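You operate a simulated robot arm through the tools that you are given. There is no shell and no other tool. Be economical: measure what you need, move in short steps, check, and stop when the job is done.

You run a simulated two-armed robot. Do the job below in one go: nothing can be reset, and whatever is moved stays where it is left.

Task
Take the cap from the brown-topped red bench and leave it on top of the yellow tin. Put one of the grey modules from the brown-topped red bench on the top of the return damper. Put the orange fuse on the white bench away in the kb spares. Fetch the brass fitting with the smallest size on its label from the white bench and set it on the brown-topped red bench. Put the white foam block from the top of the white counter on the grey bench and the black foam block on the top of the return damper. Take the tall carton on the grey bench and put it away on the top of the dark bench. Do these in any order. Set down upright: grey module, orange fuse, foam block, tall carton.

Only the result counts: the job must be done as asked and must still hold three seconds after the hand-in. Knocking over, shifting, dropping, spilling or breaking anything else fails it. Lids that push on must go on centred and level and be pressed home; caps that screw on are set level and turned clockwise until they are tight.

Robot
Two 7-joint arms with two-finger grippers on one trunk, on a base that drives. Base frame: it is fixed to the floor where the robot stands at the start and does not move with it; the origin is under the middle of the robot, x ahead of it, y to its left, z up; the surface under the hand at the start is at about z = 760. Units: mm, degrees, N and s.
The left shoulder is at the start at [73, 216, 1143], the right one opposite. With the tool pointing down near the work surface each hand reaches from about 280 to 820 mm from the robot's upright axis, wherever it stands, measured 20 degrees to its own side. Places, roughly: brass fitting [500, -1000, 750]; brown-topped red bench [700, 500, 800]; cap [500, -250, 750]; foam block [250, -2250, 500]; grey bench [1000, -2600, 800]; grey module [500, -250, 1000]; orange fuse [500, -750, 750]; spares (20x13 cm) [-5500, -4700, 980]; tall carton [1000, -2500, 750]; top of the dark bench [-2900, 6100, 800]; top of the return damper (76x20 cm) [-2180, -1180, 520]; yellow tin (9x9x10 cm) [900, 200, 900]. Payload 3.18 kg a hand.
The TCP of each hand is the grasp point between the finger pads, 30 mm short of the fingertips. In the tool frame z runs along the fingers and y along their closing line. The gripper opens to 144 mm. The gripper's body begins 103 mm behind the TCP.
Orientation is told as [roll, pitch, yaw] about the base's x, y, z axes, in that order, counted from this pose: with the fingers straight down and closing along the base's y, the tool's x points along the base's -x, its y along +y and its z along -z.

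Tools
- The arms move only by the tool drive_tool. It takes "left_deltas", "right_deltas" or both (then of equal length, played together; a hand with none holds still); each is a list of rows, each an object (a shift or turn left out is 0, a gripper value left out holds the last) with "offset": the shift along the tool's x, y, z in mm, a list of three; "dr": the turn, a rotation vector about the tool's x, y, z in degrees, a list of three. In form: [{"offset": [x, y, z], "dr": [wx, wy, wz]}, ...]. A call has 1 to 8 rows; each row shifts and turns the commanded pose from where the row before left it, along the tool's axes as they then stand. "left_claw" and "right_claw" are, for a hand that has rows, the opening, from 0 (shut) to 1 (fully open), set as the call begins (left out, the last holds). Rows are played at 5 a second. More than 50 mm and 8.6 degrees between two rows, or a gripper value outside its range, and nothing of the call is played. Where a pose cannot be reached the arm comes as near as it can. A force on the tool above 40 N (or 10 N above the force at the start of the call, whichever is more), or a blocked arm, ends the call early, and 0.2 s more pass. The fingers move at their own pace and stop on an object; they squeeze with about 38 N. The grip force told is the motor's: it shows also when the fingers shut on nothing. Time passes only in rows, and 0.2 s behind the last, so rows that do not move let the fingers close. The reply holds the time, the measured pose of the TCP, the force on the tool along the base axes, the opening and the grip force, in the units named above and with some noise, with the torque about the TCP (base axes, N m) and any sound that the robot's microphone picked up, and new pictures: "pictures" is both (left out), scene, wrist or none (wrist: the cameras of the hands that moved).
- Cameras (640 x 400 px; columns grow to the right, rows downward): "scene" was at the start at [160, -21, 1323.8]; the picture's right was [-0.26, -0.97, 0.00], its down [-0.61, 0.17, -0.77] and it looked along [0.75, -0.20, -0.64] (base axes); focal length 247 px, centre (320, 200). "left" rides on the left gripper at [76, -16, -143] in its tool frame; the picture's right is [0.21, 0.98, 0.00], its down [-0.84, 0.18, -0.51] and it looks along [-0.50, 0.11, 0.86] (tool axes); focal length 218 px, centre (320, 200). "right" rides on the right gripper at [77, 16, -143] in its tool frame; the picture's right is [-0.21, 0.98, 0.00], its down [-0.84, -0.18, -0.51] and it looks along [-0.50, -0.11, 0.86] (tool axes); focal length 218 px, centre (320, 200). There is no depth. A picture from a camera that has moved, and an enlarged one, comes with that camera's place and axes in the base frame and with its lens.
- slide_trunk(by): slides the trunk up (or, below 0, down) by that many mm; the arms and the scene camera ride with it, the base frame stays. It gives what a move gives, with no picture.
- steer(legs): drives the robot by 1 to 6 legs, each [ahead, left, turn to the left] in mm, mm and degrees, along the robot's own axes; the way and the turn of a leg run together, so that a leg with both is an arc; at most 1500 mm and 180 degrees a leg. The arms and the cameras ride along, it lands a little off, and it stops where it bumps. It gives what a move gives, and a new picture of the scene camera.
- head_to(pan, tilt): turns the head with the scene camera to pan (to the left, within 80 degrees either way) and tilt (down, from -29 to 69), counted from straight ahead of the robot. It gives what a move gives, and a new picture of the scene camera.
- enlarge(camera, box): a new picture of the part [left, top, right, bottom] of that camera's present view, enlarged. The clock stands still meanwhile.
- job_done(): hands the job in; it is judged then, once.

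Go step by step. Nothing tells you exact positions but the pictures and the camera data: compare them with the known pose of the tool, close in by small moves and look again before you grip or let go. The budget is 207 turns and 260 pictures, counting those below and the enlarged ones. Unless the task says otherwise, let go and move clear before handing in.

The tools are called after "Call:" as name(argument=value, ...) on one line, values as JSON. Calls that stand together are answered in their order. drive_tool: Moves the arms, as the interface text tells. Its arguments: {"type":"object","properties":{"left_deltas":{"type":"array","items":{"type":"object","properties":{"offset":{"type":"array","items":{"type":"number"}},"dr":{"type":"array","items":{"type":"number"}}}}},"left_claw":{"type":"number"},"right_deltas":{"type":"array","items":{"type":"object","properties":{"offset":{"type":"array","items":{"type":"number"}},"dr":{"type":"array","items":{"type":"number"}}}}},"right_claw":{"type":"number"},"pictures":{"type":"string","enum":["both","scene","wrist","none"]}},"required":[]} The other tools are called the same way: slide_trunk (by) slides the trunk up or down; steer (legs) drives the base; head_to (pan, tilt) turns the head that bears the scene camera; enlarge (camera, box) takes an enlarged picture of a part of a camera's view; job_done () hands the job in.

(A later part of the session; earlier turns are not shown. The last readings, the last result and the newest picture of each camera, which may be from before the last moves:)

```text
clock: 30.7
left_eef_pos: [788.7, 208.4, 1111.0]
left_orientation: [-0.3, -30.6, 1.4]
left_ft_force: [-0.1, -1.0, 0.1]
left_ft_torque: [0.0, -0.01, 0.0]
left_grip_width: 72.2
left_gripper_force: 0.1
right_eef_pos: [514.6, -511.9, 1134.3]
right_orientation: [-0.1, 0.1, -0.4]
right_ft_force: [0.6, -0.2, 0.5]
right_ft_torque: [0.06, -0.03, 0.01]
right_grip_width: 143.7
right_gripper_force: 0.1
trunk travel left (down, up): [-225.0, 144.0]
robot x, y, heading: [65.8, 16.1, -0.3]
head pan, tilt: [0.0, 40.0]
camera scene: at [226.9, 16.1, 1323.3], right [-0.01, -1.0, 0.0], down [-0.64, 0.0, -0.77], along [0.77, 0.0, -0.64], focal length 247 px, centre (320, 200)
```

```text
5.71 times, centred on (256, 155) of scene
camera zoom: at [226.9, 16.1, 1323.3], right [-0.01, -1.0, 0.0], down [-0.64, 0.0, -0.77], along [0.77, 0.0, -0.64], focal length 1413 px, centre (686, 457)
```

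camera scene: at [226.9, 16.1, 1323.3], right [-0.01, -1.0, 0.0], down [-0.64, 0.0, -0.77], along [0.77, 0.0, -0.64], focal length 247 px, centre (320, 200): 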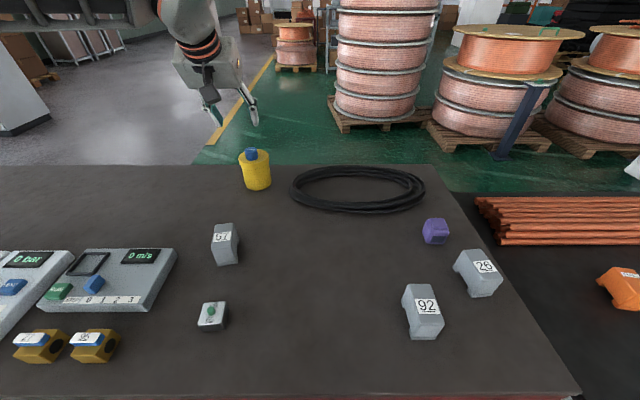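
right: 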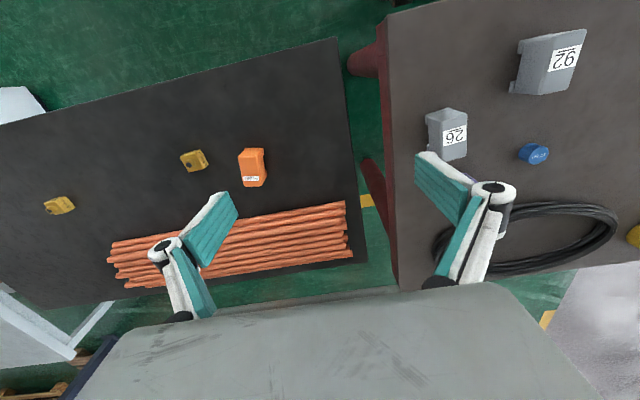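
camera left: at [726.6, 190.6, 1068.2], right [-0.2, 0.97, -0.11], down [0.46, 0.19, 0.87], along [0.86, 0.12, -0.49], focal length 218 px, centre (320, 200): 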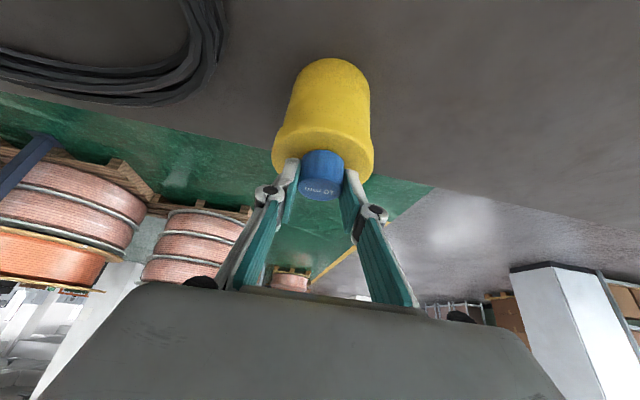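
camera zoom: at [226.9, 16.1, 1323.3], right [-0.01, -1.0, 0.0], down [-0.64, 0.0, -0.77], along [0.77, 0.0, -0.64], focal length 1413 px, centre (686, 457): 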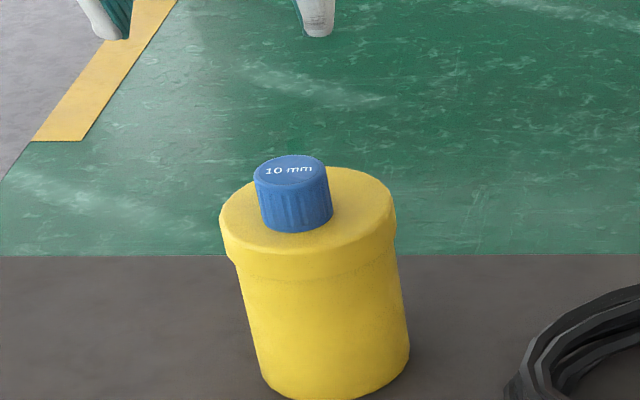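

Cap is placed. Now I'll straighten and retract the left hand, then drive to the 12 mm fitting on the white bench (about [543,-1265]).

Call:
drive_tool(left_deltas=[{"offset": [40, 0, -10], "dr": [0, 7.7, -0.3]}, {"offset": [40, 0, -10], "dr": [0, 7.7, -0.3]}, {"offset": [40, 0, -10], "dr": [0, 7.7, -0.3]}, {"offset": [40, 0, 0], "dr": [0, 7.6, -0.3]}, {"offset": [45, 0, 0]}, {"offset": [45, 0, 0]}], pictures="none")

Call:
steer(legs=[[-65, 0, 0.3], [0, -1080, 0]])

Call:
head_to(pan=-20, tilt=45)

Call:
enlarge(camera="right", box=[0, 0, 640, 400])

```text
clock: 32.1
left_eef_pos: [535.4, 199.6, 1084.2]
left_orientation: [-0.7, 0.0, 2.3]
left_ft_force: [0.1, 0.0, 0.7]
left_ft_torque: [0.0, -0.04, 0.02]
left_grip_width: 72.0
left_gripper_force: 0.1
right_eef_pos: [514.8, -512.7, 1133.8]
right_orientation: [-0.1, 0.1, -0.4]
right_ft_force: [-0.8, -0.2, 0.2]
right_ft_torque: [0.01, -0.01, 0.02]
right_grip_width: 144.0
right_gripper_force: 0.1
trunk travel left (down, up): [-225.0, 144.0]
robot x, y, heading: [66.8, 14.3, -0.3]
head pan, tilt: [0.0, 40.0]
```

```text
clock: 42.6
left_eef_pos: [465.8, -900.0, 1084.3]
left_orientation: [-0.6, 0.0, 1.9]
left_ft_force: [-1.0, 0.2, 0.3]
left_ft_torque: [0.02, 0.01, -0.04]
left_grip_width: 72.2
left_gripper_force: 0.1
right_eef_pos: [438.4, -1611.2, 1132.9]
right_orientation: [0.0, 0.1, -0.8]
right_ft_force: [0.6, 0.5, 0.1]
right_ft_torque: [-0.02, 0.02, -0.01]
right_grip_width: 144.1
right_gripper_force: 0.2
trunk travel left (down, up): [-225.0, 144.0]
robot x, y, heading: [-7.2, -1081.1, -0.7]
head pan, tilt: [0.0, 40.0]
camera scene: at [155.2, -1080.7, 1323.0], right [-0.01, -1.0, 0.0], down [-0.64, 0.01, -0.77], along [0.77, -0.01, -0.64], focal length 247 px, centre (320, 200)
```

scene: 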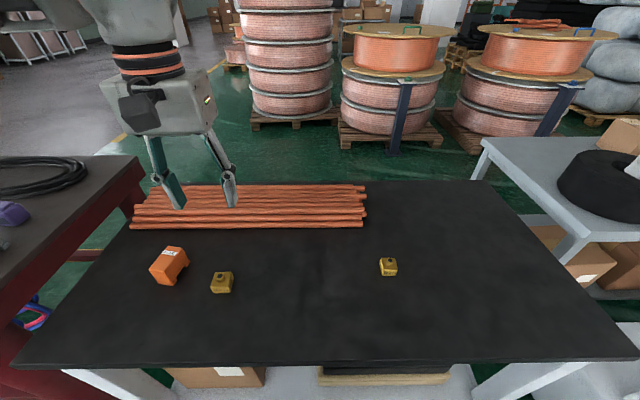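

```text
clock: 43.4
left_eef_pos: [463.4, -900.0, 1085.5]
left_orientation: [-0.7, -0.1, 2.0]
left_ft_force: [0.3, -0.2, -0.6]
left_ft_torque: [0.0, 0.04, 0.03]
left_grip_width: 72.1
left_gripper_force: 0.1
right_eef_pos: [438.9, -1611.8, 1133.8]
right_orientation: [-0.2, 0.1, -0.8]
right_ft_force: [-0.2, -0.1, 0.1]
right_ft_torque: [0.02, 0.0, 0.0]
right_grip_width: 143.8
right_gripper_force: 0.1
trunk travel left (down, up): [-225.0, 144.0]
robot x, y, heading: [-6.2, -1082.4, -1.0]
head pan, tilt: [-20.0, 45.0]
camera scene: at [146.3, -1108.2, 1315.7], right [-0.35, -0.94, 0.0], down [-0.66, 0.25, -0.71], along [0.66, -0.25, -0.71], focal length 247 px, centre (320, 200)
```

scene: 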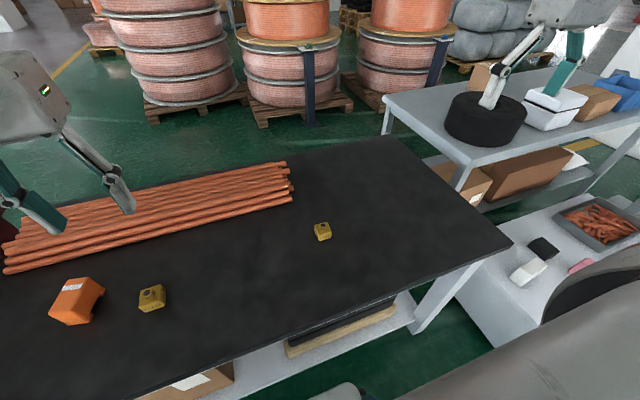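

```text
1.00 times, centred on (320, 200) of right (not enlarged: the box is as wide or as high as the picture)
camera zoom: at [363.1, -1593.6, 1277.3], right [0.22, 0.97, 0.0], down [0.84, -0.19, 0.51], along [0.49, -0.11, -0.86], focal length 218 px, centre (320, 200)
```

zoom: 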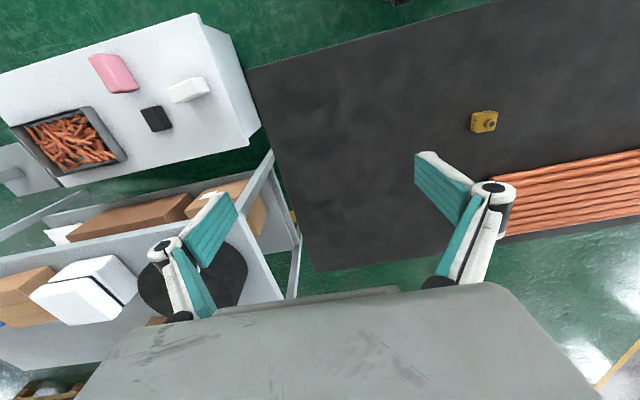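

12 mm fitting at about [533,-1264,775]. I'll zoom on it for its orientation while moving the right hand over it.

Call:
enlarge(camera="scene", box=[290, 200, 370, 250])

Call:
drive_tool(right_deltas=[{"offset": [-19, 45, 0]}, {"offset": [-19, 45, 0]}, {"offset": [-19, 45, 0]}, {"offset": [-19, 45, 0]}, {"offset": [0, 45, 10]}, {"offset": [0, 45, 10]}, {"offset": [0, 45, 10]}, {"offset": [0, 27, 35]}], right_claw=0.6, pictures="none")

Call:
drive_tool(right_deltas=[{"offset": [0, 0, 45]}, {"offset": [0, 0, 45]}, {"offset": [0, 0, 45]}, {"offset": [0, 0, 40]}], pictures="wrist")

```text
8.00 times, centred on (330, 225) of scene
camera zoom: at [146.3, -1108.2, 1315.7], right [-0.35, -0.94, 0.0], down [-0.66, 0.25, -0.71], along [0.66, -0.25, -0.71], focal length 1978 px, centre (240, 0)
```

zoom: 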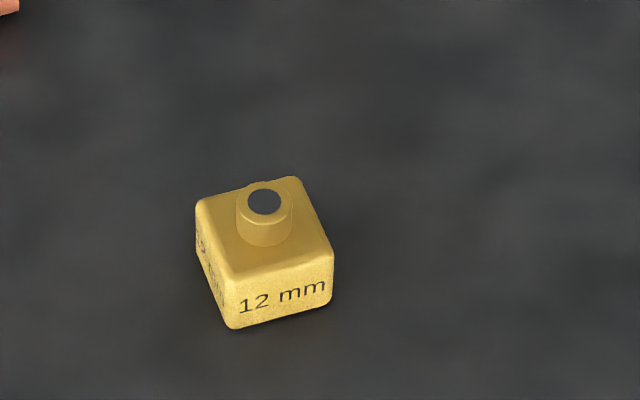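

```text
clock: 45.2
left_eef_pos: [465.7, -900.5, 1083.9]
left_orientation: [-0.7, 0.1, 1.9]
left_ft_force: [1.0, -0.7, -0.4]
left_ft_torque: [0.03, 0.04, 0.02]
left_grip_width: 71.9
left_gripper_force: 0.0
right_eef_pos: [535.2, -1453.8, 1127.3]
right_orientation: [0.3, 0.6, -0.3]
right_ft_force: [0.7, 0.0, -0.1]
right_ft_torque: [0.02, 0.04, -0.02]
right_grip_width: 86.3
right_gripper_force: 0.1
right hand out of reach, approached as far as the arm can: row 4, 5, 6, 7, 8
trunk travel left (down, up): [-225.0, 144.0]
robot x, y, heading: [-4.4, -1077.3, -1.1]
head pan, tilt: [-20.0, 45.0]
```

```text
clock: 46.2
left_eef_pos: [467.1, -899.6, 1083.1]
left_orientation: [-0.7, 0.1, 1.9]
left_ft_force: [0.6, -0.6, 0.4]
left_ft_torque: [-0.01, 0.02, 0.02]
left_grip_width: 71.8
left_gripper_force: 0.1
right_eef_pos: [557.7, -1522.9, 983.7]
right_orientation: [0.3, 0.4, -0.6]
right_ft_force: [-0.1, 0.2, -0.3]
right_ft_torque: [0.07, 0.02, 0.0]
right_grip_width: 86.4
right_gripper_force: 0.1
right hand out of reach, approached as far as the arm can: row 1, 2, 3, 4
trunk travel left (down, up): [-225.0, 144.0]
robot x, y, heading: [-9.8, -1078.8, -0.6]
head pan, tilt: [-20.0, 45.0]
camera right: at [483.1, -1505.8, 1127.3], right [0.22, 0.98, 0.0], down [0.84, -0.19, 0.5], along [0.49, -0.11, -0.87], focal length 218 px, centre (320, 200)
```

right: 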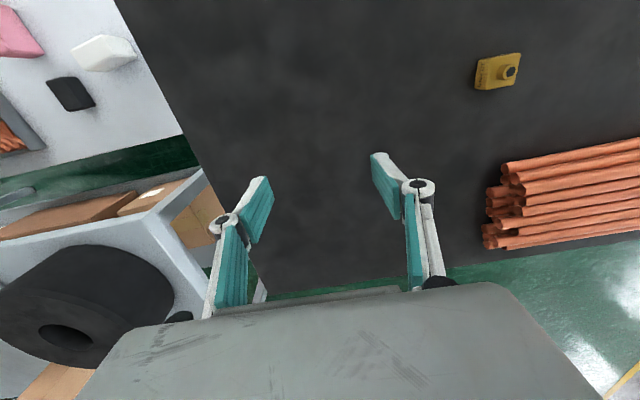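

The arm balked on the way; I'll continue from where it stands in smaller steps toward the fitting.

Call:
drive_tool(right_deltas=[{"offset": [0, 0, 0]}, {"offset": [0, 30, 0]}, {"offset": [0, 30, 0]}], pictures="scene")

```text
clock: 47.0
left_eef_pos: [464.6, -900.7, 1085.3]
left_orientation: [-0.6, 0.1, 1.9]
left_ft_force: [-0.6, 0.1, 0.4]
left_ft_torque: [0.05, -0.02, -0.01]
left_grip_width: 72.0
left_gripper_force: 0.0
right_eef_pos: [574.4, -1505.9, 1001.7]
right_orientation: [0.5, 0.4, -0.4]
right_ft_force: [0.3, -0.2, 0.3]
right_ft_torque: [-0.04, -0.02, -0.02]
right_grip_width: 86.4
right_gripper_force: 0.0
right hand out of reach, approached as far as the arm can: row 2, 3
trunk travel left (down, up): [-225.0, 144.0]
robot x, y, heading: [-3.9, -1080.2, -0.5]
head pan, tilt: [-20.0, 45.0]
camera scene: at [146.6, -1108.2, 1315.7], right [-0.35, -0.94, 0.0], down [-0.66, 0.25, -0.71], along [0.66, -0.25, -0.71], focal length 247 px, centre (320, 200)
```

scene: 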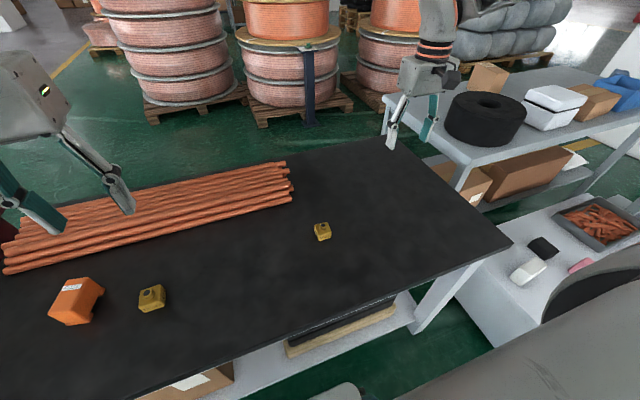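

Call:
drive_tool(right_deltas=[{"offset": [30, 0, 30]}, {"offset": [30, 0, 30]}, {"offset": [30, 0, 30]}, {"offset": [0, 30, 0]}, {"offset": [0, 30, 0]}, {"offset": [0, 30, 0]}], pictures="none")

```text
clock: 48.4
left_eef_pos: [465.6, -899.2, 1084.1]
left_orientation: [-0.6, 0.0, 1.9]
left_ft_force: [0.1, 0.1, 0.3]
left_ft_torque: [-0.02, 0.0, -0.01]
left_grip_width: 72.1
left_gripper_force: 0.0
right_eef_pos: [522.3, -1539.4, 953.8]
right_orientation: [0.7, 0.5, -0.4]
right_ft_force: [0.1, 0.1, -0.5]
right_ft_torque: [0.02, 0.01, 0.02]
right_grip_width: 86.3
right_gripper_force: 0.1
right hand out of reach, approached as far as the arm can: row 1, 2, 3, 4, 5, 6
trunk travel left (down, up): [-225.0, 144.0]
robot x, y, heading: [-7.6, -1079.1, -0.9]
head pan, tilt: [-20.0, 45.0]
```

The wrist seems at a joint limit; I'll let the hand yaw with the swing of the arm.

Call:
drive_tool(right_deltas=[{"dr": [0, 0, -8]}, {"dr": [0, 0, -8]}, {"dr": [0, 0, -8]}, {"dr": [0, 0, -8]}], pictures="none")

Call:
drive_tool(right_deltas=[{"offset": [-20, 35, 0]}, {"offset": [-20, 35, 0]}, {"offset": [-20, 35, 0]}], pictures="none")

```text
clock: 49.4
left_eef_pos: [465.9, -897.9, 1084.0]
left_orientation: [-0.7, 0.0, 1.9]
left_ft_force: [0.5, -0.3, 0.5]
left_ft_torque: [-0.03, 0.01, 0.01]
left_grip_width: 71.8
left_gripper_force: 0.1
right_eef_pos: [522.6, -1540.9, 955.0]
right_orientation: [-0.1, 0.1, 31.4]
right_ft_force: [-0.5, 0.1, 0.2]
right_ft_torque: [0.05, 0.05, 0.03]
right_grip_width: 86.3
right_gripper_force: 0.0
trunk travel left (down, up): [-225.0, 144.0]
robot x, y, heading: [-5.5, -1081.2, -0.7]
head pan, tilt: [-20.0, 45.0]
```

```text
clock: 50.2
left_eef_pos: [465.8, -898.5, 1084.9]
left_orientation: [-0.7, 0.2, 1.9]
left_ft_force: [0.9, 0.8, -0.3]
left_ft_torque: [-0.02, 0.01, 0.03]
left_grip_width: 71.9
left_gripper_force: 0.1
right_eef_pos: [519.2, -1415.4, 953.1]
right_orientation: [0.0, 0.1, 31.2]
right_ft_force: [1.1, 0.1, -1.3]
right_ft_torque: [0.02, -0.03, 0.0]
right_grip_width: 86.2
right_gripper_force: 0.2
trunk travel left (down, up): [-225.0, 144.0]
robot x, y, heading: [-6.8, -1079.3, -0.6]
head pan, tilt: [-20.0, 45.0]
```

Yaw freed it. The fitting is aligned with the base axes, so I'll go to yaw 90° and move over it.

Call:
drive_tool(right_deltas=[{"dr": [0, 0, -8.4]}, {"dr": [0, 0, -8.4]}, {"dr": [0, 0, -8.4]}, {"dr": [0, 0, -8.4]}, {"dr": [0, 0, -8.4]}, {"dr": [0, 0, -8.4]}, {"dr": [0, 0, -8.4]}], pictures="none")

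Call:
drive_tool(right_deltas=[{"offset": [-40, -4, 20]}, {"offset": [-40, -4, 20]}, {"offset": [-40, -4, 20]}, {"offset": [-32, -2, 20]}], pictures="wrist")

```text
clock: 51.8
left_eef_pos: [465.5, -899.4, 1085.3]
left_orientation: [-0.8, 0.0, 1.8]
left_ft_force: [0.1, 0.1, -0.2]
left_ft_torque: [0.01, 0.05, 0.0]
left_grip_width: 72.0
left_gripper_force: 0.0
right_eef_pos: [519.2, -1418.6, 955.8]
right_orientation: [0.0, 0.1, 90.1]
right_ft_force: [-0.8, 0.1, 0.8]
right_ft_torque: [-0.01, 0.0, -0.02]
right_grip_width: 86.6
right_gripper_force: 0.1
trunk travel left (down, up): [-225.0, 144.0]
robot x, y, heading: [-4.2, -1077.2, -0.7]
head pan, tilt: [-20.0, 45.0]
```

```text
clock: 52.8
left_eef_pos: [465.1, -899.8, 1083.2]
left_orientation: [-0.7, 0.1, 1.9]
left_ft_force: [-0.5, 0.3, 0.2]
left_ft_torque: [-0.01, 0.0, -0.04]
left_grip_width: 72.1
left_gripper_force: 0.1
right_eef_pos: [531.8, -1269.5, 874.1]
right_orientation: [-0.1, 0.0, 89.9]
right_ft_force: [1.1, 0.6, -0.3]
right_ft_torque: [0.03, 0.0, 0.01]
right_grip_width: 86.5
right_gripper_force: 0.1
trunk travel left (down, up): [-225.0, 144.0]
robot x, y, heading: [-6.5, -1078.7, -0.7]
head pan, tilt: [-20.0, 45.0]
camera right: at [515.2, -1346.3, 1016.4], right [-0.98, 0.21, 0.0], down [0.18, 0.84, 0.51], along [0.11, 0.5, -0.86], focal length 218 px, centre (320, 200)
```

right: 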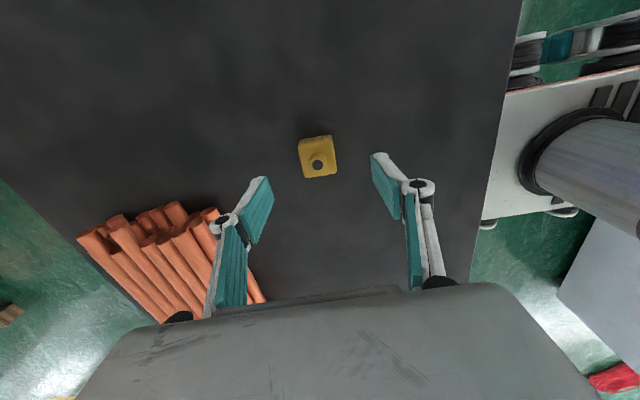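

Fitting at about [536,-1264]. Lowering over it and gripping.

Call:
drive_tool(right_deltas=[{"offset": [-5, -4, 30]}, {"offset": [0, 0, 30]}, {"offset": [0, 0, 18]}], pictures="wrist")

```text
clock: 53.6
left_eef_pos: [465.3, -899.1, 1084.9]
left_orientation: [-0.8, 0.1, 1.9]
left_ft_force: [-1.2, -0.8, -0.6]
left_ft_torque: [0.0, 0.04, 0.0]
left_grip_width: 71.9
left_gripper_force: 0.0
right_eef_pos: [518.5, -1293.0, 810.8]
right_orientation: [0.0, 0.1, 90.0]
right_ft_force: [0.2, -0.1, -0.4]
right_ft_torque: [-0.01, 0.0, -0.01]
right_grip_width: 86.3
right_gripper_force: 0.0
right hand out of reach, approached as far as the arm can: row 1, 2, 3
trunk travel left (down, up): [-225.0, 144.0]
robot x, y, heading: [-4.1, -1079.6, -0.5]
head pan, tilt: [-20.0, 45.0]
camera right: at [502.3, -1368.9, 953.9], right [-0.98, 0.21, 0.0], down [0.18, 0.84, 0.51], along [0.11, 0.5, -0.86], focal length 218 px, centre (320, 200)
```

right: 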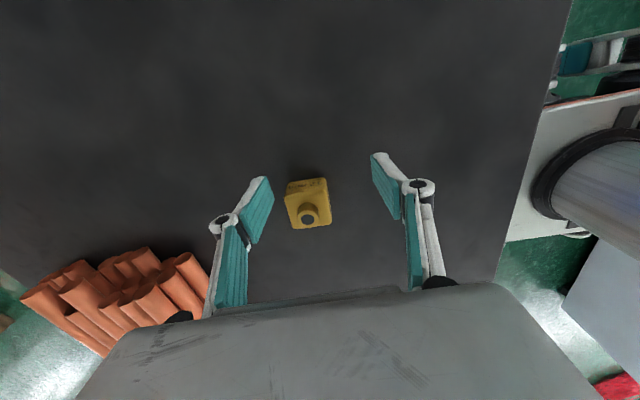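

A limit again; I'll raise, drive left so the fitting lies further to the right hand's side, and use yaw near 0.

Call:
drive_tool(right_deltas=[{"offset": [0, 0, -40]}, {"offset": [0, 0, -40]}, {"offset": [0, 0, -40]}], pictures="none")

Call:
steer(legs=[[0, 290, 0.7]])

Call:
drive_tool(right_deltas=[{"offset": [30, 0, 0], "dr": [0, 0, 8.5]}, {"offset": [30, 0, 0], "dr": [0, 0, 8.5]}, {"offset": [30, 0, 0], "dr": [0, 0, 8.5]}, {"offset": [30, 0, 0], "dr": [0, 0, 8.5]}, {"offset": [0, -30, 0], "dr": [0, 0, 8.5]}, {"offset": [0, -30, 0], "dr": [0, 0, 8.5]}, {"offset": [0, -30, 0], "dr": [0, 0, 8.5]}, {"offset": [0, -30, 0], "dr": [0, 0, 8.5]}], pictures="none")

Call:
drive_tool(right_deltas=[{"dr": [0, 0, 7.3]}, {"dr": [0, 0, 7.3]}, {"dr": [0, 0, 7.3]}], pictures="wrist")

```text
clock: 54.4
left_eef_pos: [464.3, -899.2, 1084.7]
left_orientation: [-0.6, 0.0, 1.9]
left_ft_force: [0.0, -0.7, 0.3]
left_ft_torque: [-0.01, -0.01, 0.03]
left_grip_width: 72.0
left_gripper_force: 0.1
right_eef_pos: [515.9, -1294.4, 932.3]
right_orientation: [0.1, 0.1, 90.0]
right_ft_force: [0.1, 0.0, 0.0]
right_ft_torque: [-0.02, -0.03, 0.01]
right_grip_width: 86.4
right_gripper_force: 0.0
trunk travel left (down, up): [-225.0, 144.0]
robot x, y, heading: [-8.7, -1081.4, -0.6]
head pan, tilt: [-20.0, 45.0]
```

```text
clock: 57.6
left_eef_pos: [463.1, -597.2, 1084.4]
left_orientation: [-0.8, 0.0, 2.9]
left_ft_force: [0.2, 0.5, -0.1]
left_ft_torque: [-0.01, -0.03, 0.01]
left_grip_width: 72.1
left_gripper_force: 0.1
right_eef_pos: [521.7, -990.2, 930.2]
right_orientation: [0.0, 0.0, 91.0]
right_ft_force: [0.6, -0.5, -0.4]
right_ft_torque: [-0.02, 0.03, -0.02]
right_grip_width: 86.4
right_gripper_force: 0.1
trunk travel left (down, up): [-225.0, 144.0]
robot x, y, heading: [-6.2, -787.3, 0.4]
head pan, tilt: [-20.0, 45.0]
camera scene: at [147.8, -811.8, 1315.7], right [-0.34, -0.94, 0.0], down [-0.67, 0.24, -0.71], along [0.67, -0.24, -0.71], focal length 247 px, centre (320, 200)
```

scene: 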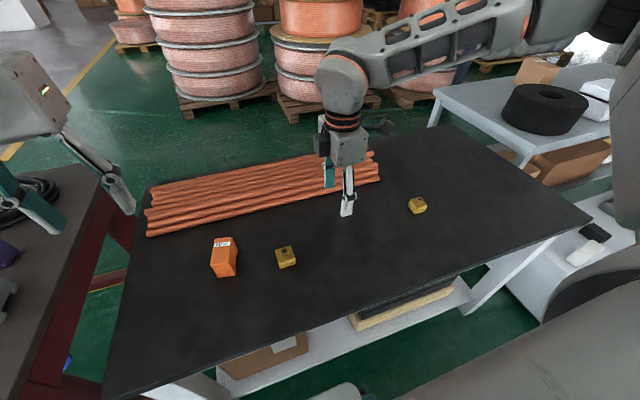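

```text
clock: 59.4
left_eef_pos: [463.8, -597.3, 1084.3]
left_orientation: [-0.7, -0.1, 3.0]
left_ft_force: [0.2, 0.0, -0.5]
left_ft_torque: [-0.01, 0.01, -0.02]
left_grip_width: 71.9
left_gripper_force: 0.1
right_eef_pos: [580.6, -1191.6, 932.4]
right_orientation: [-0.1, 0.2, 22.9]
right_ft_force: [0.0, -1.1, -0.2]
right_ft_torque: [-0.01, -0.02, 0.0]
right_grip_width: 86.3
right_gripper_force: 0.1
trunk travel left (down, up): [-225.0, 144.0]
robot x, y, heading: [-5.6, -787.0, 0.7]
head pan, tilt: [-20.0, 45.0]
```

```text
clock: 60.2
left_eef_pos: [463.0, -599.0, 1083.7]
left_orientation: [-0.5, 0.0, 3.0]
left_ft_force: [-0.2, 0.2, -0.4]
left_ft_torque: [0.04, 0.01, 0.04]
left_grip_width: 72.0
left_gripper_force: 0.1
right_eef_pos: [590.4, -1216.7, 938.6]
right_orientation: [0.7, 0.5, 1.5]
right_ft_force: [-0.1, -0.7, -0.5]
right_ft_torque: [0.02, 0.0, -0.01]
right_grip_width: 86.4
right_gripper_force: 0.1
right hand out of reach, approached as far as the arm can: row 3
trunk travel left (down, up): [-225.0, 144.0]
robot x, y, heading: [-5.6, -785.7, 0.1]
head pan, tilt: [-20.0, 45.0]
camera right: at [515.9, -1203.3, 1083.5], right [0.18, 0.98, 0.01], down [0.85, -0.16, 0.5], along [0.49, -0.08, -0.87], focal length 218 px, centre (320, 200)
```

right: 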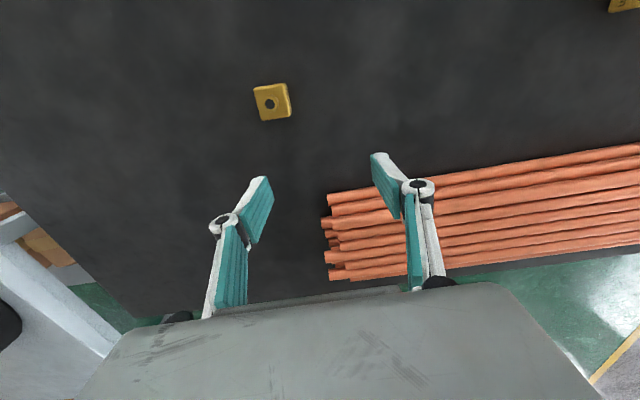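

Now I'm free with yaw near 0. Moving over the fitting and down.

Call:
drive_tool(right_deltas=[{"offset": [27, -24, 0]}, {"offset": [27, -24, 0]}, {"offset": [0, 0, 40]}, {"offset": [0, 0, 35]}], pictures="wrist")

```text
clock: 61.2
left_eef_pos: [464.2, -598.3, 1084.8]
left_orientation: [-0.7, 0.1, 2.9]
left_ft_force: [0.9, -0.2, -0.4]
left_ft_torque: [0.02, 0.04, 0.01]
left_grip_width: 71.7
left_gripper_force: 0.0
right_eef_pos: [539.5, -1267.4, 865.8]
right_orientation: [0.0, 0.0, 1.1]
right_ft_force: [-1.1, -0.8, 0.6]
right_ft_torque: [0.02, 0.04, -0.06]
right_grip_width: 86.5
right_gripper_force: 0.0
trunk travel left (down, up): [-225.0, 144.0]
robot x, y, heading: [-8.6, -786.6, 0.1]
head pan, tilt: [-20.0, 45.0]
camera right: at [462.2, -1250.8, 1008.3], right [0.19, 0.98, 0.0], down [0.85, -0.16, 0.51], along [0.5, -0.1, -0.86], focal length 218 px, centre (320, 200)
```

right: 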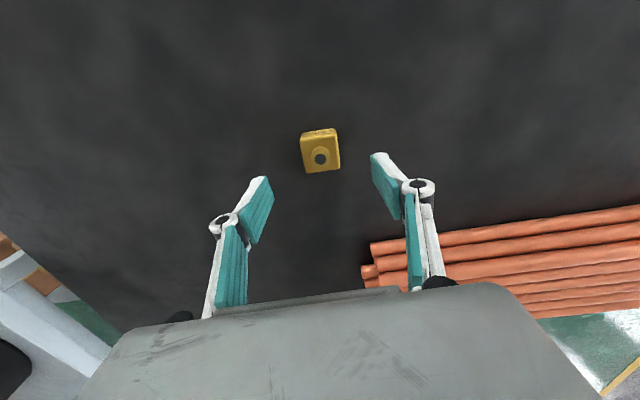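

Call:
drive_tool(right_deltas=[{"offset": [3, 0, 30], "dr": [0, 0, 4]}, {"offset": [0, 0, 30]}, {"offset": [0, 0, 11]}], pictures="none")

Call:
drive_tool(right_deltas=[{}, {}, {}], right_claw=0.0, pictures="wrist")

```text
clock: 62.0
left_eef_pos: [463.8, -598.2, 1085.2]
left_orientation: [-0.7, 0.0, 3.0]
left_ft_force: [-0.7, -0.6, 0.4]
left_ft_torque: [0.0, 0.02, 0.0]
left_grip_width: 72.1
left_gripper_force: 0.0
right_eef_pos: [539.4, -1287.0, 797.0]
right_orientation: [0.3, 0.2, -2.7]
right_ft_force: [0.5, -0.5, 0.5]
right_ft_torque: [0.02, 0.03, 0.03]
right_grip_width: 86.2
right_gripper_force: 0.2
right hand out of reach, approached as far as the arm can: row 1, 2
trunk travel left (down, up): [-225.0, 144.0]
robot x, y, heading: [-7.1, -785.2, 0.4]
head pan, tilt: [-20.0, 45.0]
```

```text
clock: 62.8
left_eef_pos: [463.8, -597.2, 1083.8]
left_orientation: [-0.7, 0.0, 3.1]
left_ft_force: [0.2, 0.0, -0.5]
left_ft_torque: [0.01, -0.02, -0.01]
left_grip_width: 71.9
left_gripper_force: 0.0
right_eef_pos: [540.0, -1286.8, 796.9]
right_orientation: [0.4, 0.2, -2.7]
right_ft_force: [0.0, 0.5, 1.8]
right_ft_torque: [0.06, -0.11, -0.02]
right_grip_width: 38.6
right_gripper_force: 38.4
trunk travel left (down, up): [-225.0, 144.0]
robot x, y, heading: [-7.3, -787.3, 0.4]
head pan, tilt: [-20.0, 45.0]
camera right: at [465.1, -1266.8, 940.2], right [0.25, 0.97, 0.01], down [0.83, -0.22, 0.5], along [0.49, -0.12, -0.86], focal length 218 px, centre (320, 200)
```

right: 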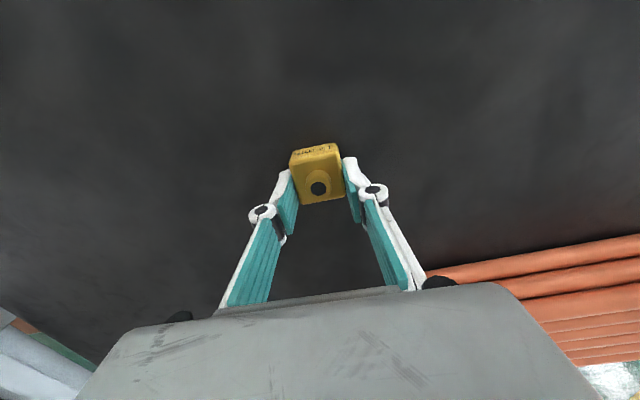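

Fitting gripped (38.6 mm). Lifting, letting it yaw, and driving to the brown bench's free area near [480,0].

Call:
drive_tool(right_deltas=[{"offset": [0, 0, -40]}, {"offset": [0, 0, -45], "dr": [0, 0, -6]}, {"offset": [0, 0, -45], "dr": [0, 0, -6]}, {"offset": [0, 0, -40], "dr": [0, 0, -6]}, {"dr": [0, 0, -6]}, {"dr": [0, 0, -6]}, {"dr": [0, 0, -6]}], pictures="none")

Call:
steer(legs=[[0, 970, 0]])

```text
clock: 64.4
left_eef_pos: [463.6, -597.9, 1084.4]
left_orientation: [-0.8, 0.1, 3.1]
left_ft_force: [0.6, 0.5, 0.4]
left_ft_torque: [0.02, 0.01, 0.01]
left_grip_width: 72.2
left_gripper_force: 0.1
right_eef_pos: [539.8, -1284.4, 966.7]
right_orientation: [-0.1, 0.1, 33.2]
right_ft_force: [0.4, 0.6, -2.4]
right_ft_torque: [0.02, 0.01, -0.01]
right_grip_width: 38.6
right_gripper_force: 38.0
trunk travel left (down, up): [-225.0, 144.0]
robot x, y, heading: [-3.2, -782.2, 0.2]
head pan, tilt: [-20.0, 45.0]
```

```text
clock: 73.3
left_eef_pos: [455.0, 380.5, 1084.0]
left_orientation: [-0.7, 0.0, 3.3]
left_ft_force: [0.1, -0.3, -0.5]
left_ft_torque: [0.01, -0.02, 0.0]
left_grip_width: 71.9
left_gripper_force: 0.1
right_eef_pos: [533.4, -304.9, 966.5]
right_orientation: [0.0, 0.1, 33.4]
right_ft_force: [-0.5, 0.1, -3.2]
right_ft_torque: [0.01, 0.0, 0.0]
right_grip_width: 38.6
right_gripper_force: 37.9
trunk travel left (down, up): [-225.0, 144.0]
robot x, y, heading: [-15.4, 188.0, 0.6]
head pan, tilt: [-20.0, 45.0]
camera scene: at [140.1, 165.1, 1315.7], right [-0.33, -0.94, 0.0], down [-0.67, 0.23, -0.71], along [0.67, -0.23, -0.71], focal length 247 px, centre (320, 200)
```

scene: 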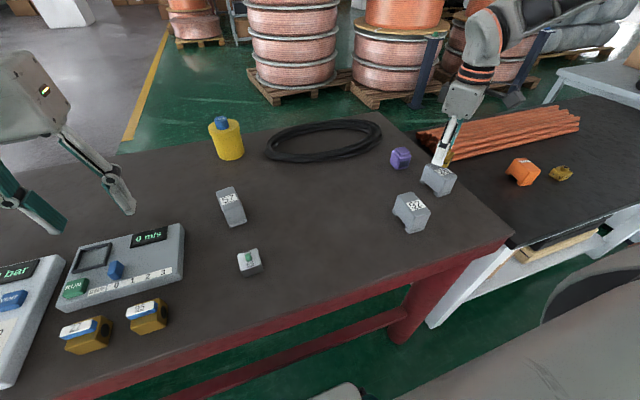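

Call:
drive_tool(right_deltas=[{"offset": [0, 0, -40]}, {"offset": [-20, 39, 0]}, {"offset": [-20, 39, 0]}, {"offset": [-20, 39, 0]}, {"offset": [-20, 39, 0]}, {"offset": [-20, 39, 0]}, {"offset": [-20, 39, 0]}, {"offset": [-20, 39, 0]}], pictures="both")

```text
clock: 75.1
left_eef_pos: [455.5, 382.2, 1083.1]
left_orientation: [-0.7, 0.2, 3.2]
left_ft_force: [0.6, 0.1, -0.1]
left_ft_torque: [0.01, 0.03, -0.01]
left_grip_width: 72.1
left_gripper_force: 0.1
right_eef_pos: [522.8, -27.4, 1028.2]
right_orientation: [0.4, 0.4, 33.8]
right_ft_force: [0.6, -0.5, -3.2]
right_ft_torque: [-0.01, -0.01, 0.04]
right_grip_width: 38.5
right_gripper_force: 37.7
right hand out of reach, approached as far as the arm can: row 7, 8
trunk travel left (down, up): [-225.0, 144.0]
robot x, y, heading: [-14.5, 191.1, 0.7]
head pan, tilt: [-20.0, 45.0]
camera scene: at [141.0, 165.5, 1315.5], right [-0.33, -0.94, 0.0], down [-0.67, 0.23, -0.71], along [0.67, -0.24, -0.71], focal length 247 px, centre (320, 200)
camera right: at [452.8, -55.7, 1171.2], right [-0.37, 0.93, 0.0], down [0.81, 0.32, 0.5], along [0.46, 0.19, -0.87], focal length 218 px, centre (320, 200)
```

scene: 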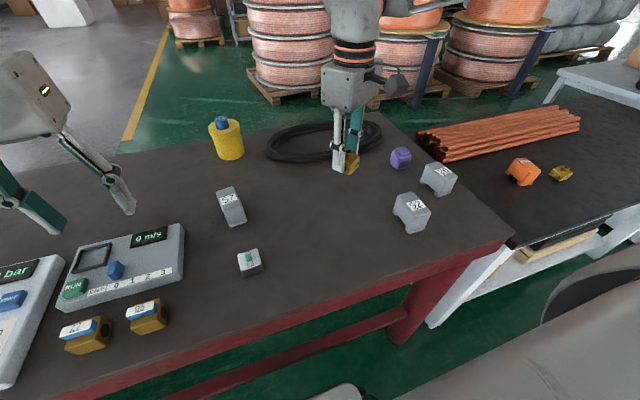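
right: 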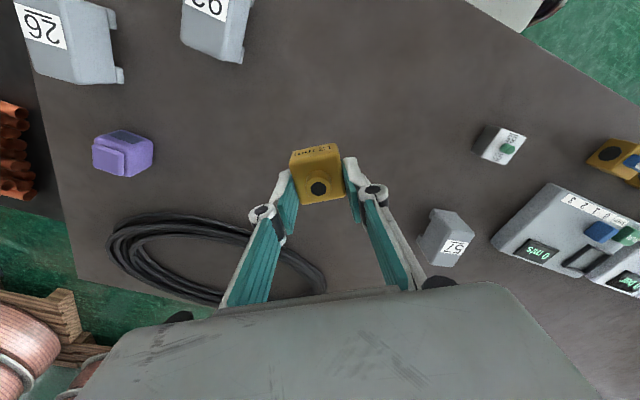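

The spot [523,-30] is free. I'll yaw a little more to stay off the limit and lower the fitting there.

Call:
drive_tool(right_deltas=[{"dr": [0, 0, -7]}, {"dr": [0, 0, -7]}, {"offset": [0, 0, 40]}, {"offset": [0, 0, 40]}, {"offset": [0, 0, 40]}, {"offset": [0, 0, 15]}], pictures="wrist")

```text
clock: 76.5
left_eef_pos: [454.5, 379.4, 1083.9]
left_orientation: [-0.8, 0.0, 3.2]
left_ft_force: [-0.7, 0.4, 0.1]
left_ft_torque: [-0.01, -0.03, 0.03]
left_grip_width: 72.0
left_gripper_force: 0.1
right_eef_pos: [522.7, -26.8, 892.1]
right_orientation: [0.1, 0.2, 47.4]
right_ft_force: [0.5, 1.0, -2.9]
right_ft_torque: [0.01, -0.01, -0.02]
right_grip_width: 38.6
right_gripper_force: 38.4
trunk travel left (down, up): [-225.0, 144.0]
robot x, y, heading: [-15.2, 191.5, 0.6]
head pan, tilt: [-20.0, 45.0]
camera right: at [458.6, -71.3, 1034.5], right [-0.58, 0.82, 0.0], down [0.7, 0.5, 0.51], along [0.41, 0.29, -0.86], focal length 218 px, centre (320, 200)
```

right: 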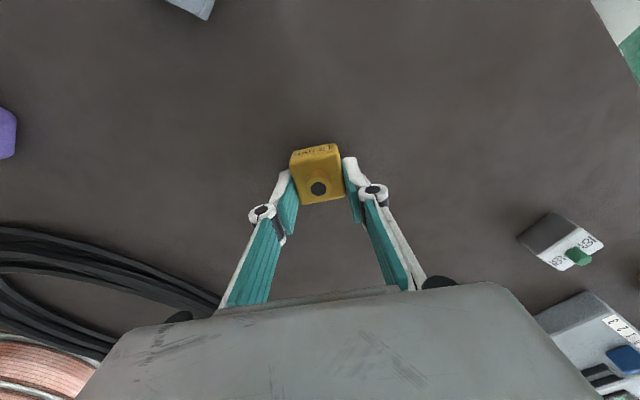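

Lowering the last few millimetres until contact.

Call:
drive_tool(right_deltas=[{"offset": [0, 0, 2]}, {"offset": [0, 0, 2]}, {"offset": [0, 0, 1.5]}], pictures="none")

```text
clock: 77.3
left_eef_pos: [452.8, 380.9, 1085.6]
left_orientation: [-0.6, 0.1, 3.2]
left_ft_force: [0.4, -0.5, 0.4]
left_ft_torque: [-0.02, -0.04, -0.05]
left_grip_width: 72.3
left_gripper_force: 0.0
right_eef_pos: [522.8, -27.5, 887.8]
right_orientation: [0.1, 0.0, 47.3]
right_ft_force: [-1.9, -1.5, 8.0]
right_ft_torque: [-0.11, 0.36, 0.03]
right_grip_width: 38.4
right_gripper_force: 38.1
trunk travel left (down, up): [-225.0, 144.0]
robot x, y, heading: [-18.5, 190.2, 0.4]
head pan, tilt: [-20.0, 45.0]
```

Contact. Release and rise.

Call:
drive_tool(right_deltas=[{}, {}], right_claw=0.6, pictures="none")

Call:
drive_tool(right_deltas=[{"offset": [0, 0, -40]}, {"offset": [0, 0, -40]}, {"offset": [0, 0, -40]}, {"offset": [25, -30, 0]}, {"offset": [25, -30, 0]}, {"offset": [25, -30, 0]}], pictures="both")

```text
clock: 77.9
left_eef_pos: [455.1, 380.6, 1084.6]
left_orientation: [-0.8, 0.0, 3.3]
left_ft_force: [-0.3, -0.3, 0.0]
left_ft_torque: [0.0, 0.0, -0.01]
left_grip_width: 71.8
left_gripper_force: 0.0
right_eef_pos: [522.2, -28.1, 885.9]
right_orientation: [0.0, 0.0, 47.4]
right_ft_force: [0.9, 0.4, -0.2]
right_ft_torque: [-0.01, 0.0, 0.0]
right_grip_width: 86.3
right_gripper_force: 0.1
trunk travel left (down, up): [-225.0, 144.0]
robot x, y, heading: [-18.4, 192.6, 0.4]
head pan, tilt: [-20.0, 45.0]
```

```text
clock: 79.3
left_eef_pos: [454.1, 380.5, 1084.1]
left_orientation: [-0.6, 0.0, 3.3]
left_ft_force: [-0.1, -0.4, -0.3]
left_ft_torque: [0.01, 0.01, 0.03]
left_grip_width: 72.0
left_gripper_force: 0.2
right_eef_pos: [541.1, -145.0, 1005.9]
right_orientation: [0.1, 0.1, 47.3]
right_ft_force: [-0.4, -0.9, -0.4]
right_ft_torque: [0.01, -0.01, 0.02]
right_grip_width: 86.4
right_gripper_force: 0.0
trunk travel left (down, up): [-225.0, 144.0]
robot x, y, heading: [-12.1, 190.7, 0.6]
head pan, tilt: [-20.0, 45.0]
camera scene: at [139.9, 164.5, 1315.7], right [-0.33, -0.94, 0.0], down [-0.67, 0.24, -0.71], along [0.67, -0.23, -0.71], focal length 247 px, centre (320, 200)
camera right: at [477.1, -188.5, 1148.1], right [-0.58, 0.82, 0.0], down [0.7, 0.5, 0.51], along [0.41, 0.29, -0.86], focal length 218 px, centre (320, 200)
```

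scene: 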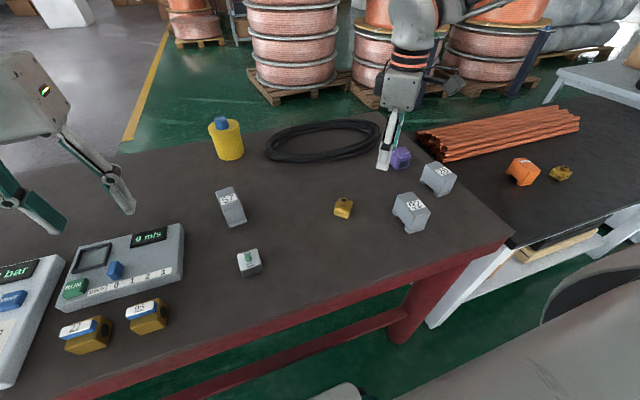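
right: 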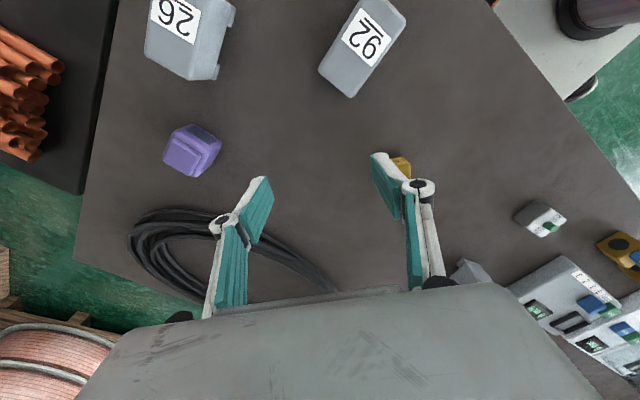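

Fitting is placed. Now the module 92 at about [437,-169]; checking its orientation.

Call:
enlarge(camera="right", box=[290, 0, 450, 100])

Call:
enlarge(camera="scene", box=[370, 140, 610, 250])

```text
4.00 times, centred on (370, 50) of right
camera zoom: at [477.1, -188.5, 1148.1], right [-0.58, 0.82, 0.0], down [0.7, 0.5, 0.51], along [0.41, 0.29, -0.86], focal length 873 px, centre (120, 800)
```

zoom: 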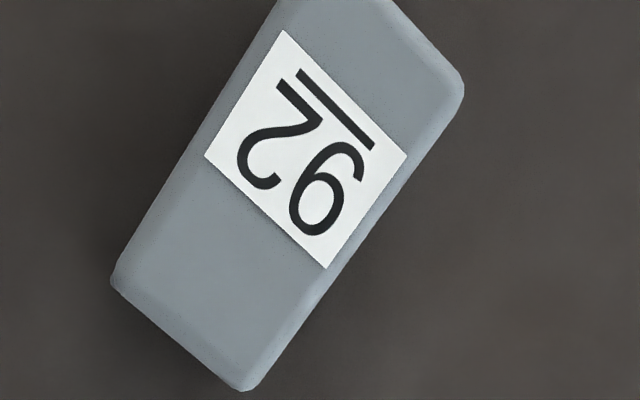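

```text
2.67 times, centred on (490, 195) of scene
camera zoom: at [139.9, 164.5, 1315.7], right [-0.33, -0.94, 0.0], down [-0.67, 0.24, -0.71], along [0.67, -0.23, -0.71], focal length 660 px, centre (-133, 213)
```

zoom: 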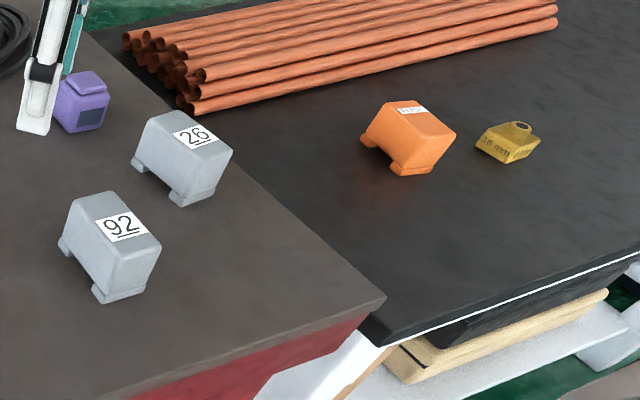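

Module 92 is axis-aligned, about 73×42 mm, centred at [440,-170]. The left hand can grip it across y; I'll drive right so it lies in front of the left hand.

Call:
steer(legs=[[10, -460, -0.5]])

Call:
drive_tool(left_deltas=[{"offset": [15, -45, 0], "dr": [0, 0, 3]}, {"offset": [0, -45, 20]}, {"offset": [0, 0, 45]}, {"offset": [0, 0, 30]}], left_claw=0.6, pictures="wrist")

```text
clock: 83.9
left_eef_pos: [468.2, -88.3, 1085.1]
left_orientation: [-0.7, 0.0, 2.5]
left_ft_force: [0.6, 0.4, 0.5]
left_ft_torque: [-0.02, -0.01, 0.02]
left_grip_width: 71.7
left_gripper_force: 0.0
right_eef_pos: [549.1, -614.1, 1005.9]
right_orientation: [0.0, 0.0, 46.7]
right_ft_force: [0.3, -0.1, -0.8]
right_ft_torque: [0.0, 0.03, 0.0]
right_grip_width: 86.3
right_gripper_force: 0.1
trunk travel left (down, up): [-225.0, 144.0]
robot x, y, heading: [1.2, -274.2, -0.1]
head pan, tilt: [-20.0, 45.0]
camera scene: at [151.8, -301.5, 1315.7], right [-0.34, -0.94, 0.0], down [-0.66, 0.24, -0.71], along [0.66, -0.24, -0.71], focal length 247 px, centre (320, 200)
```

scene: 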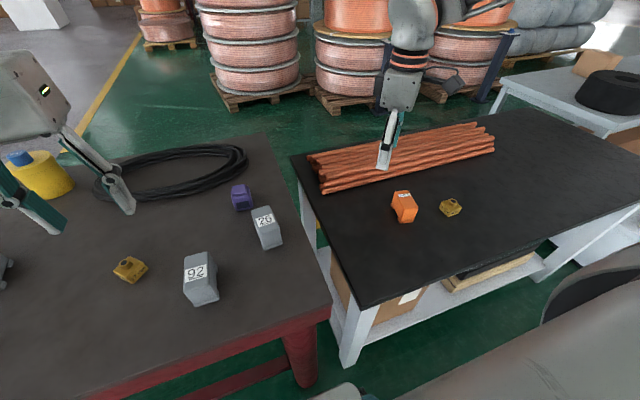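

```text
clock: 84.9
left_eef_pos: [456.0, -183.3, 991.5]
left_orientation: [-0.7, -0.2, -0.4]
left_ft_force: [-0.1, -0.1, -0.6]
left_ft_torque: [0.02, 0.02, -0.01]
left_grip_width: 86.6
left_gripper_force: 0.1
right_eef_pos: [549.3, -615.1, 1004.7]
right_orientation: [0.1, 0.2, 46.7]
right_ft_force: [0.2, -0.3, 0.0]
right_ft_torque: [0.01, 0.01, 0.01]
right_grip_width: 86.2
right_gripper_force: 0.1
trunk travel left (down, up): [-225.0, 144.0]
robot x, y, heading: [-0.6, -274.5, -0.1]
head pan, tilt: [-20.0, 45.0]
camera left: at [378.9, -197.2, 1135.0], right [-0.2, 0.98, -0.01], down [0.84, 0.18, 0.51], along [0.5, 0.09, -0.86], focal length 218 px, centre (320, 200)
```

left: 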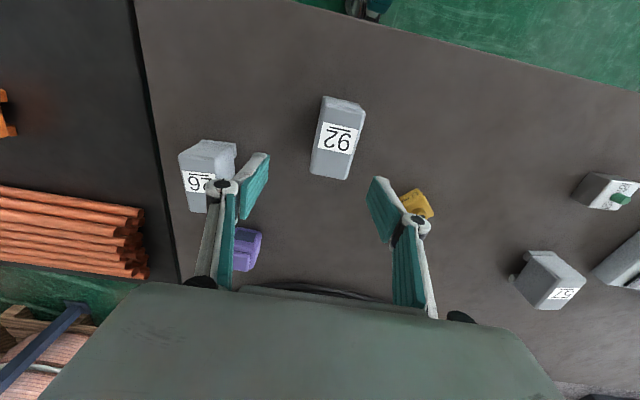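

Call:
drive_tool(left_deltas=[{"offset": [18, 13, 20]}, {"offset": [0, 0, 40]}, {"offset": [0, 0, 38]}], pictures="wrist")

```text
clock: 85.7
left_eef_pos: [439.1, -169.7, 894.5]
left_orientation: [-0.8, 0.0, -0.4]
left_ft_force: [-0.2, 1.3, -0.2]
left_ft_torque: [-0.04, 0.02, -0.02]
left_grip_width: 86.5
left_gripper_force: 0.0
right_eef_pos: [548.7, -613.2, 1005.2]
right_orientation: [0.0, 0.2, 46.7]
right_ft_force: [0.2, -0.6, 0.4]
right_ft_torque: [-0.01, 0.0, -0.01]
right_grip_width: 86.4
right_gripper_force: 0.0
trunk travel left (down, up): [-225.0, 144.0]
robot x, y, heading: [-0.5, -272.0, -0.1]
head pan, tilt: [-20.0, 45.0]
camera left: at [362.3, -183.8, 1037.0], right [-0.2, 0.98, -0.01], down [0.84, 0.18, 0.51], along [0.5, 0.09, -0.86], focal length 218 px, centre (320, 200)
```

left: 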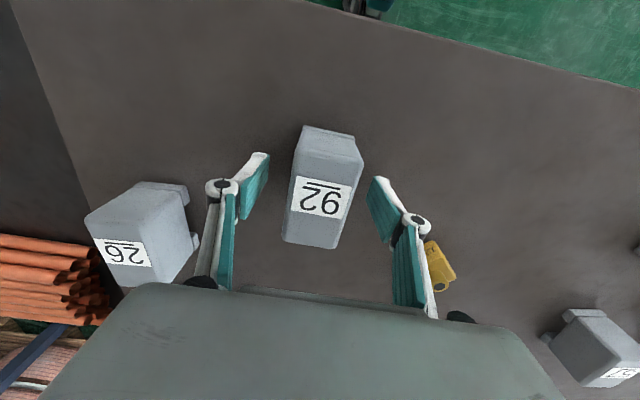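

Call:
drive_tool(left_deltas=[{"offset": [0, 0, 3]}, {}, {}, {}], left_claw=0.0, pictures="none")

Call:
drive_tool(left_deltas=[{"offset": [0, 0, -20]}, {"offset": [0, 0, -40]}, {"offset": [0, 0, -40]}, {"offset": [0, 0, -40]}, {"offset": [0, 0, -20]}], pictures="wrist")

```text
clock: 86.7
left_eef_pos: [438.6, -170.2, 892.5]
left_orientation: [-0.8, -0.2, -0.3]
left_ft_force: [2.9, 4.0, 24.4]
left_ft_torque: [0.14, 0.43, -0.05]
left_grip_width: 43.1
left_gripper_force: 37.9
right_eef_pos: [547.9, -614.1, 1005.8]
right_orientation: [0.1, 0.0, 46.7]
right_ft_force: [1.4, 0.4, 0.1]
right_ft_torque: [0.01, 0.0, -0.02]
right_grip_width: 86.3
right_gripper_force: 0.0
trunk travel left (down, up): [-225.0, 144.0]
robot x, y, heading: [-0.6, -276.1, -0.2]
head pan, tilt: [-20.0, 45.0]
```

```text
clock: 87.9
left_eef_pos: [436.1, -166.5, 1050.0]
left_orientation: [-0.6, 0.1, -0.4]
left_ft_force: [0.0, -0.1, -1.8]
left_ft_torque: [-0.01, -0.04, -0.03]
left_grip_width: 42.9
left_gripper_force: 38.2
right_eef_pos: [548.5, -614.0, 1005.0]
right_orientation: [0.0, 0.1, 46.7]
right_ft_force: [0.0, 0.1, -0.5]
right_ft_torque: [0.01, 0.01, -0.01]
right_grip_width: 86.7
right_gripper_force: 0.2
trunk travel left (down, up): [-225.0, 144.0]
robot x, y, heading: [-3.5, -276.2, -0.1]
head pan, tilt: [-20.0, 45.0]
camera left: at [359.7, -181.1, 1193.3], right [-0.2, 0.98, -0.01], down [0.84, 0.18, 0.5], along [0.5, 0.09, -0.86], focal length 218 px, centre (320, 200)
```

left: 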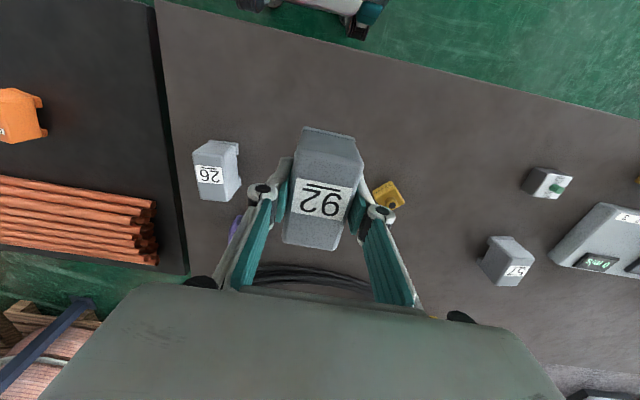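

Module held, its bottom about 42 mm below the TCP. Now the fuse: check its orientation.

Call:
enlarge(camera="scene", box=[364, 175, 444, 225])

Call:
enlarge(camera="right", box=[0, 0, 640, 400])

```text
8.00 times, centred on (404, 200) of scene
camera zoom: at [151.9, -301.3, 1315.7], right [-0.34, -0.94, 0.0], down [-0.66, 0.24, -0.71], along [0.66, -0.24, -0.71], focal length 1978 px, centre (-352, 200)
```

zoom: 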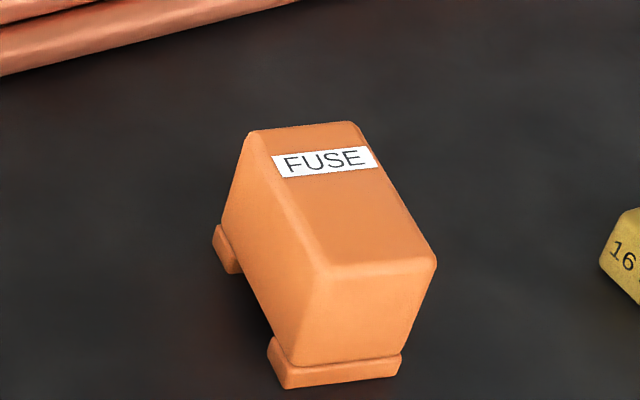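

```text
1.00 times, centred on (320, 200) of right (not enlarged: the box is as wide or as high as the picture)
camera zoom: at [484.9, -657.7, 1148.2], right [-0.57, 0.82, 0.0], down [0.71, 0.49, 0.51], along [0.42, 0.29, -0.86], focal length 218 px, centre (320, 200)
```

zoom: 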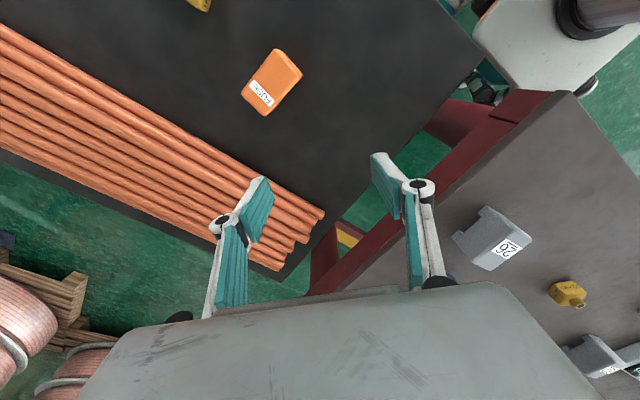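

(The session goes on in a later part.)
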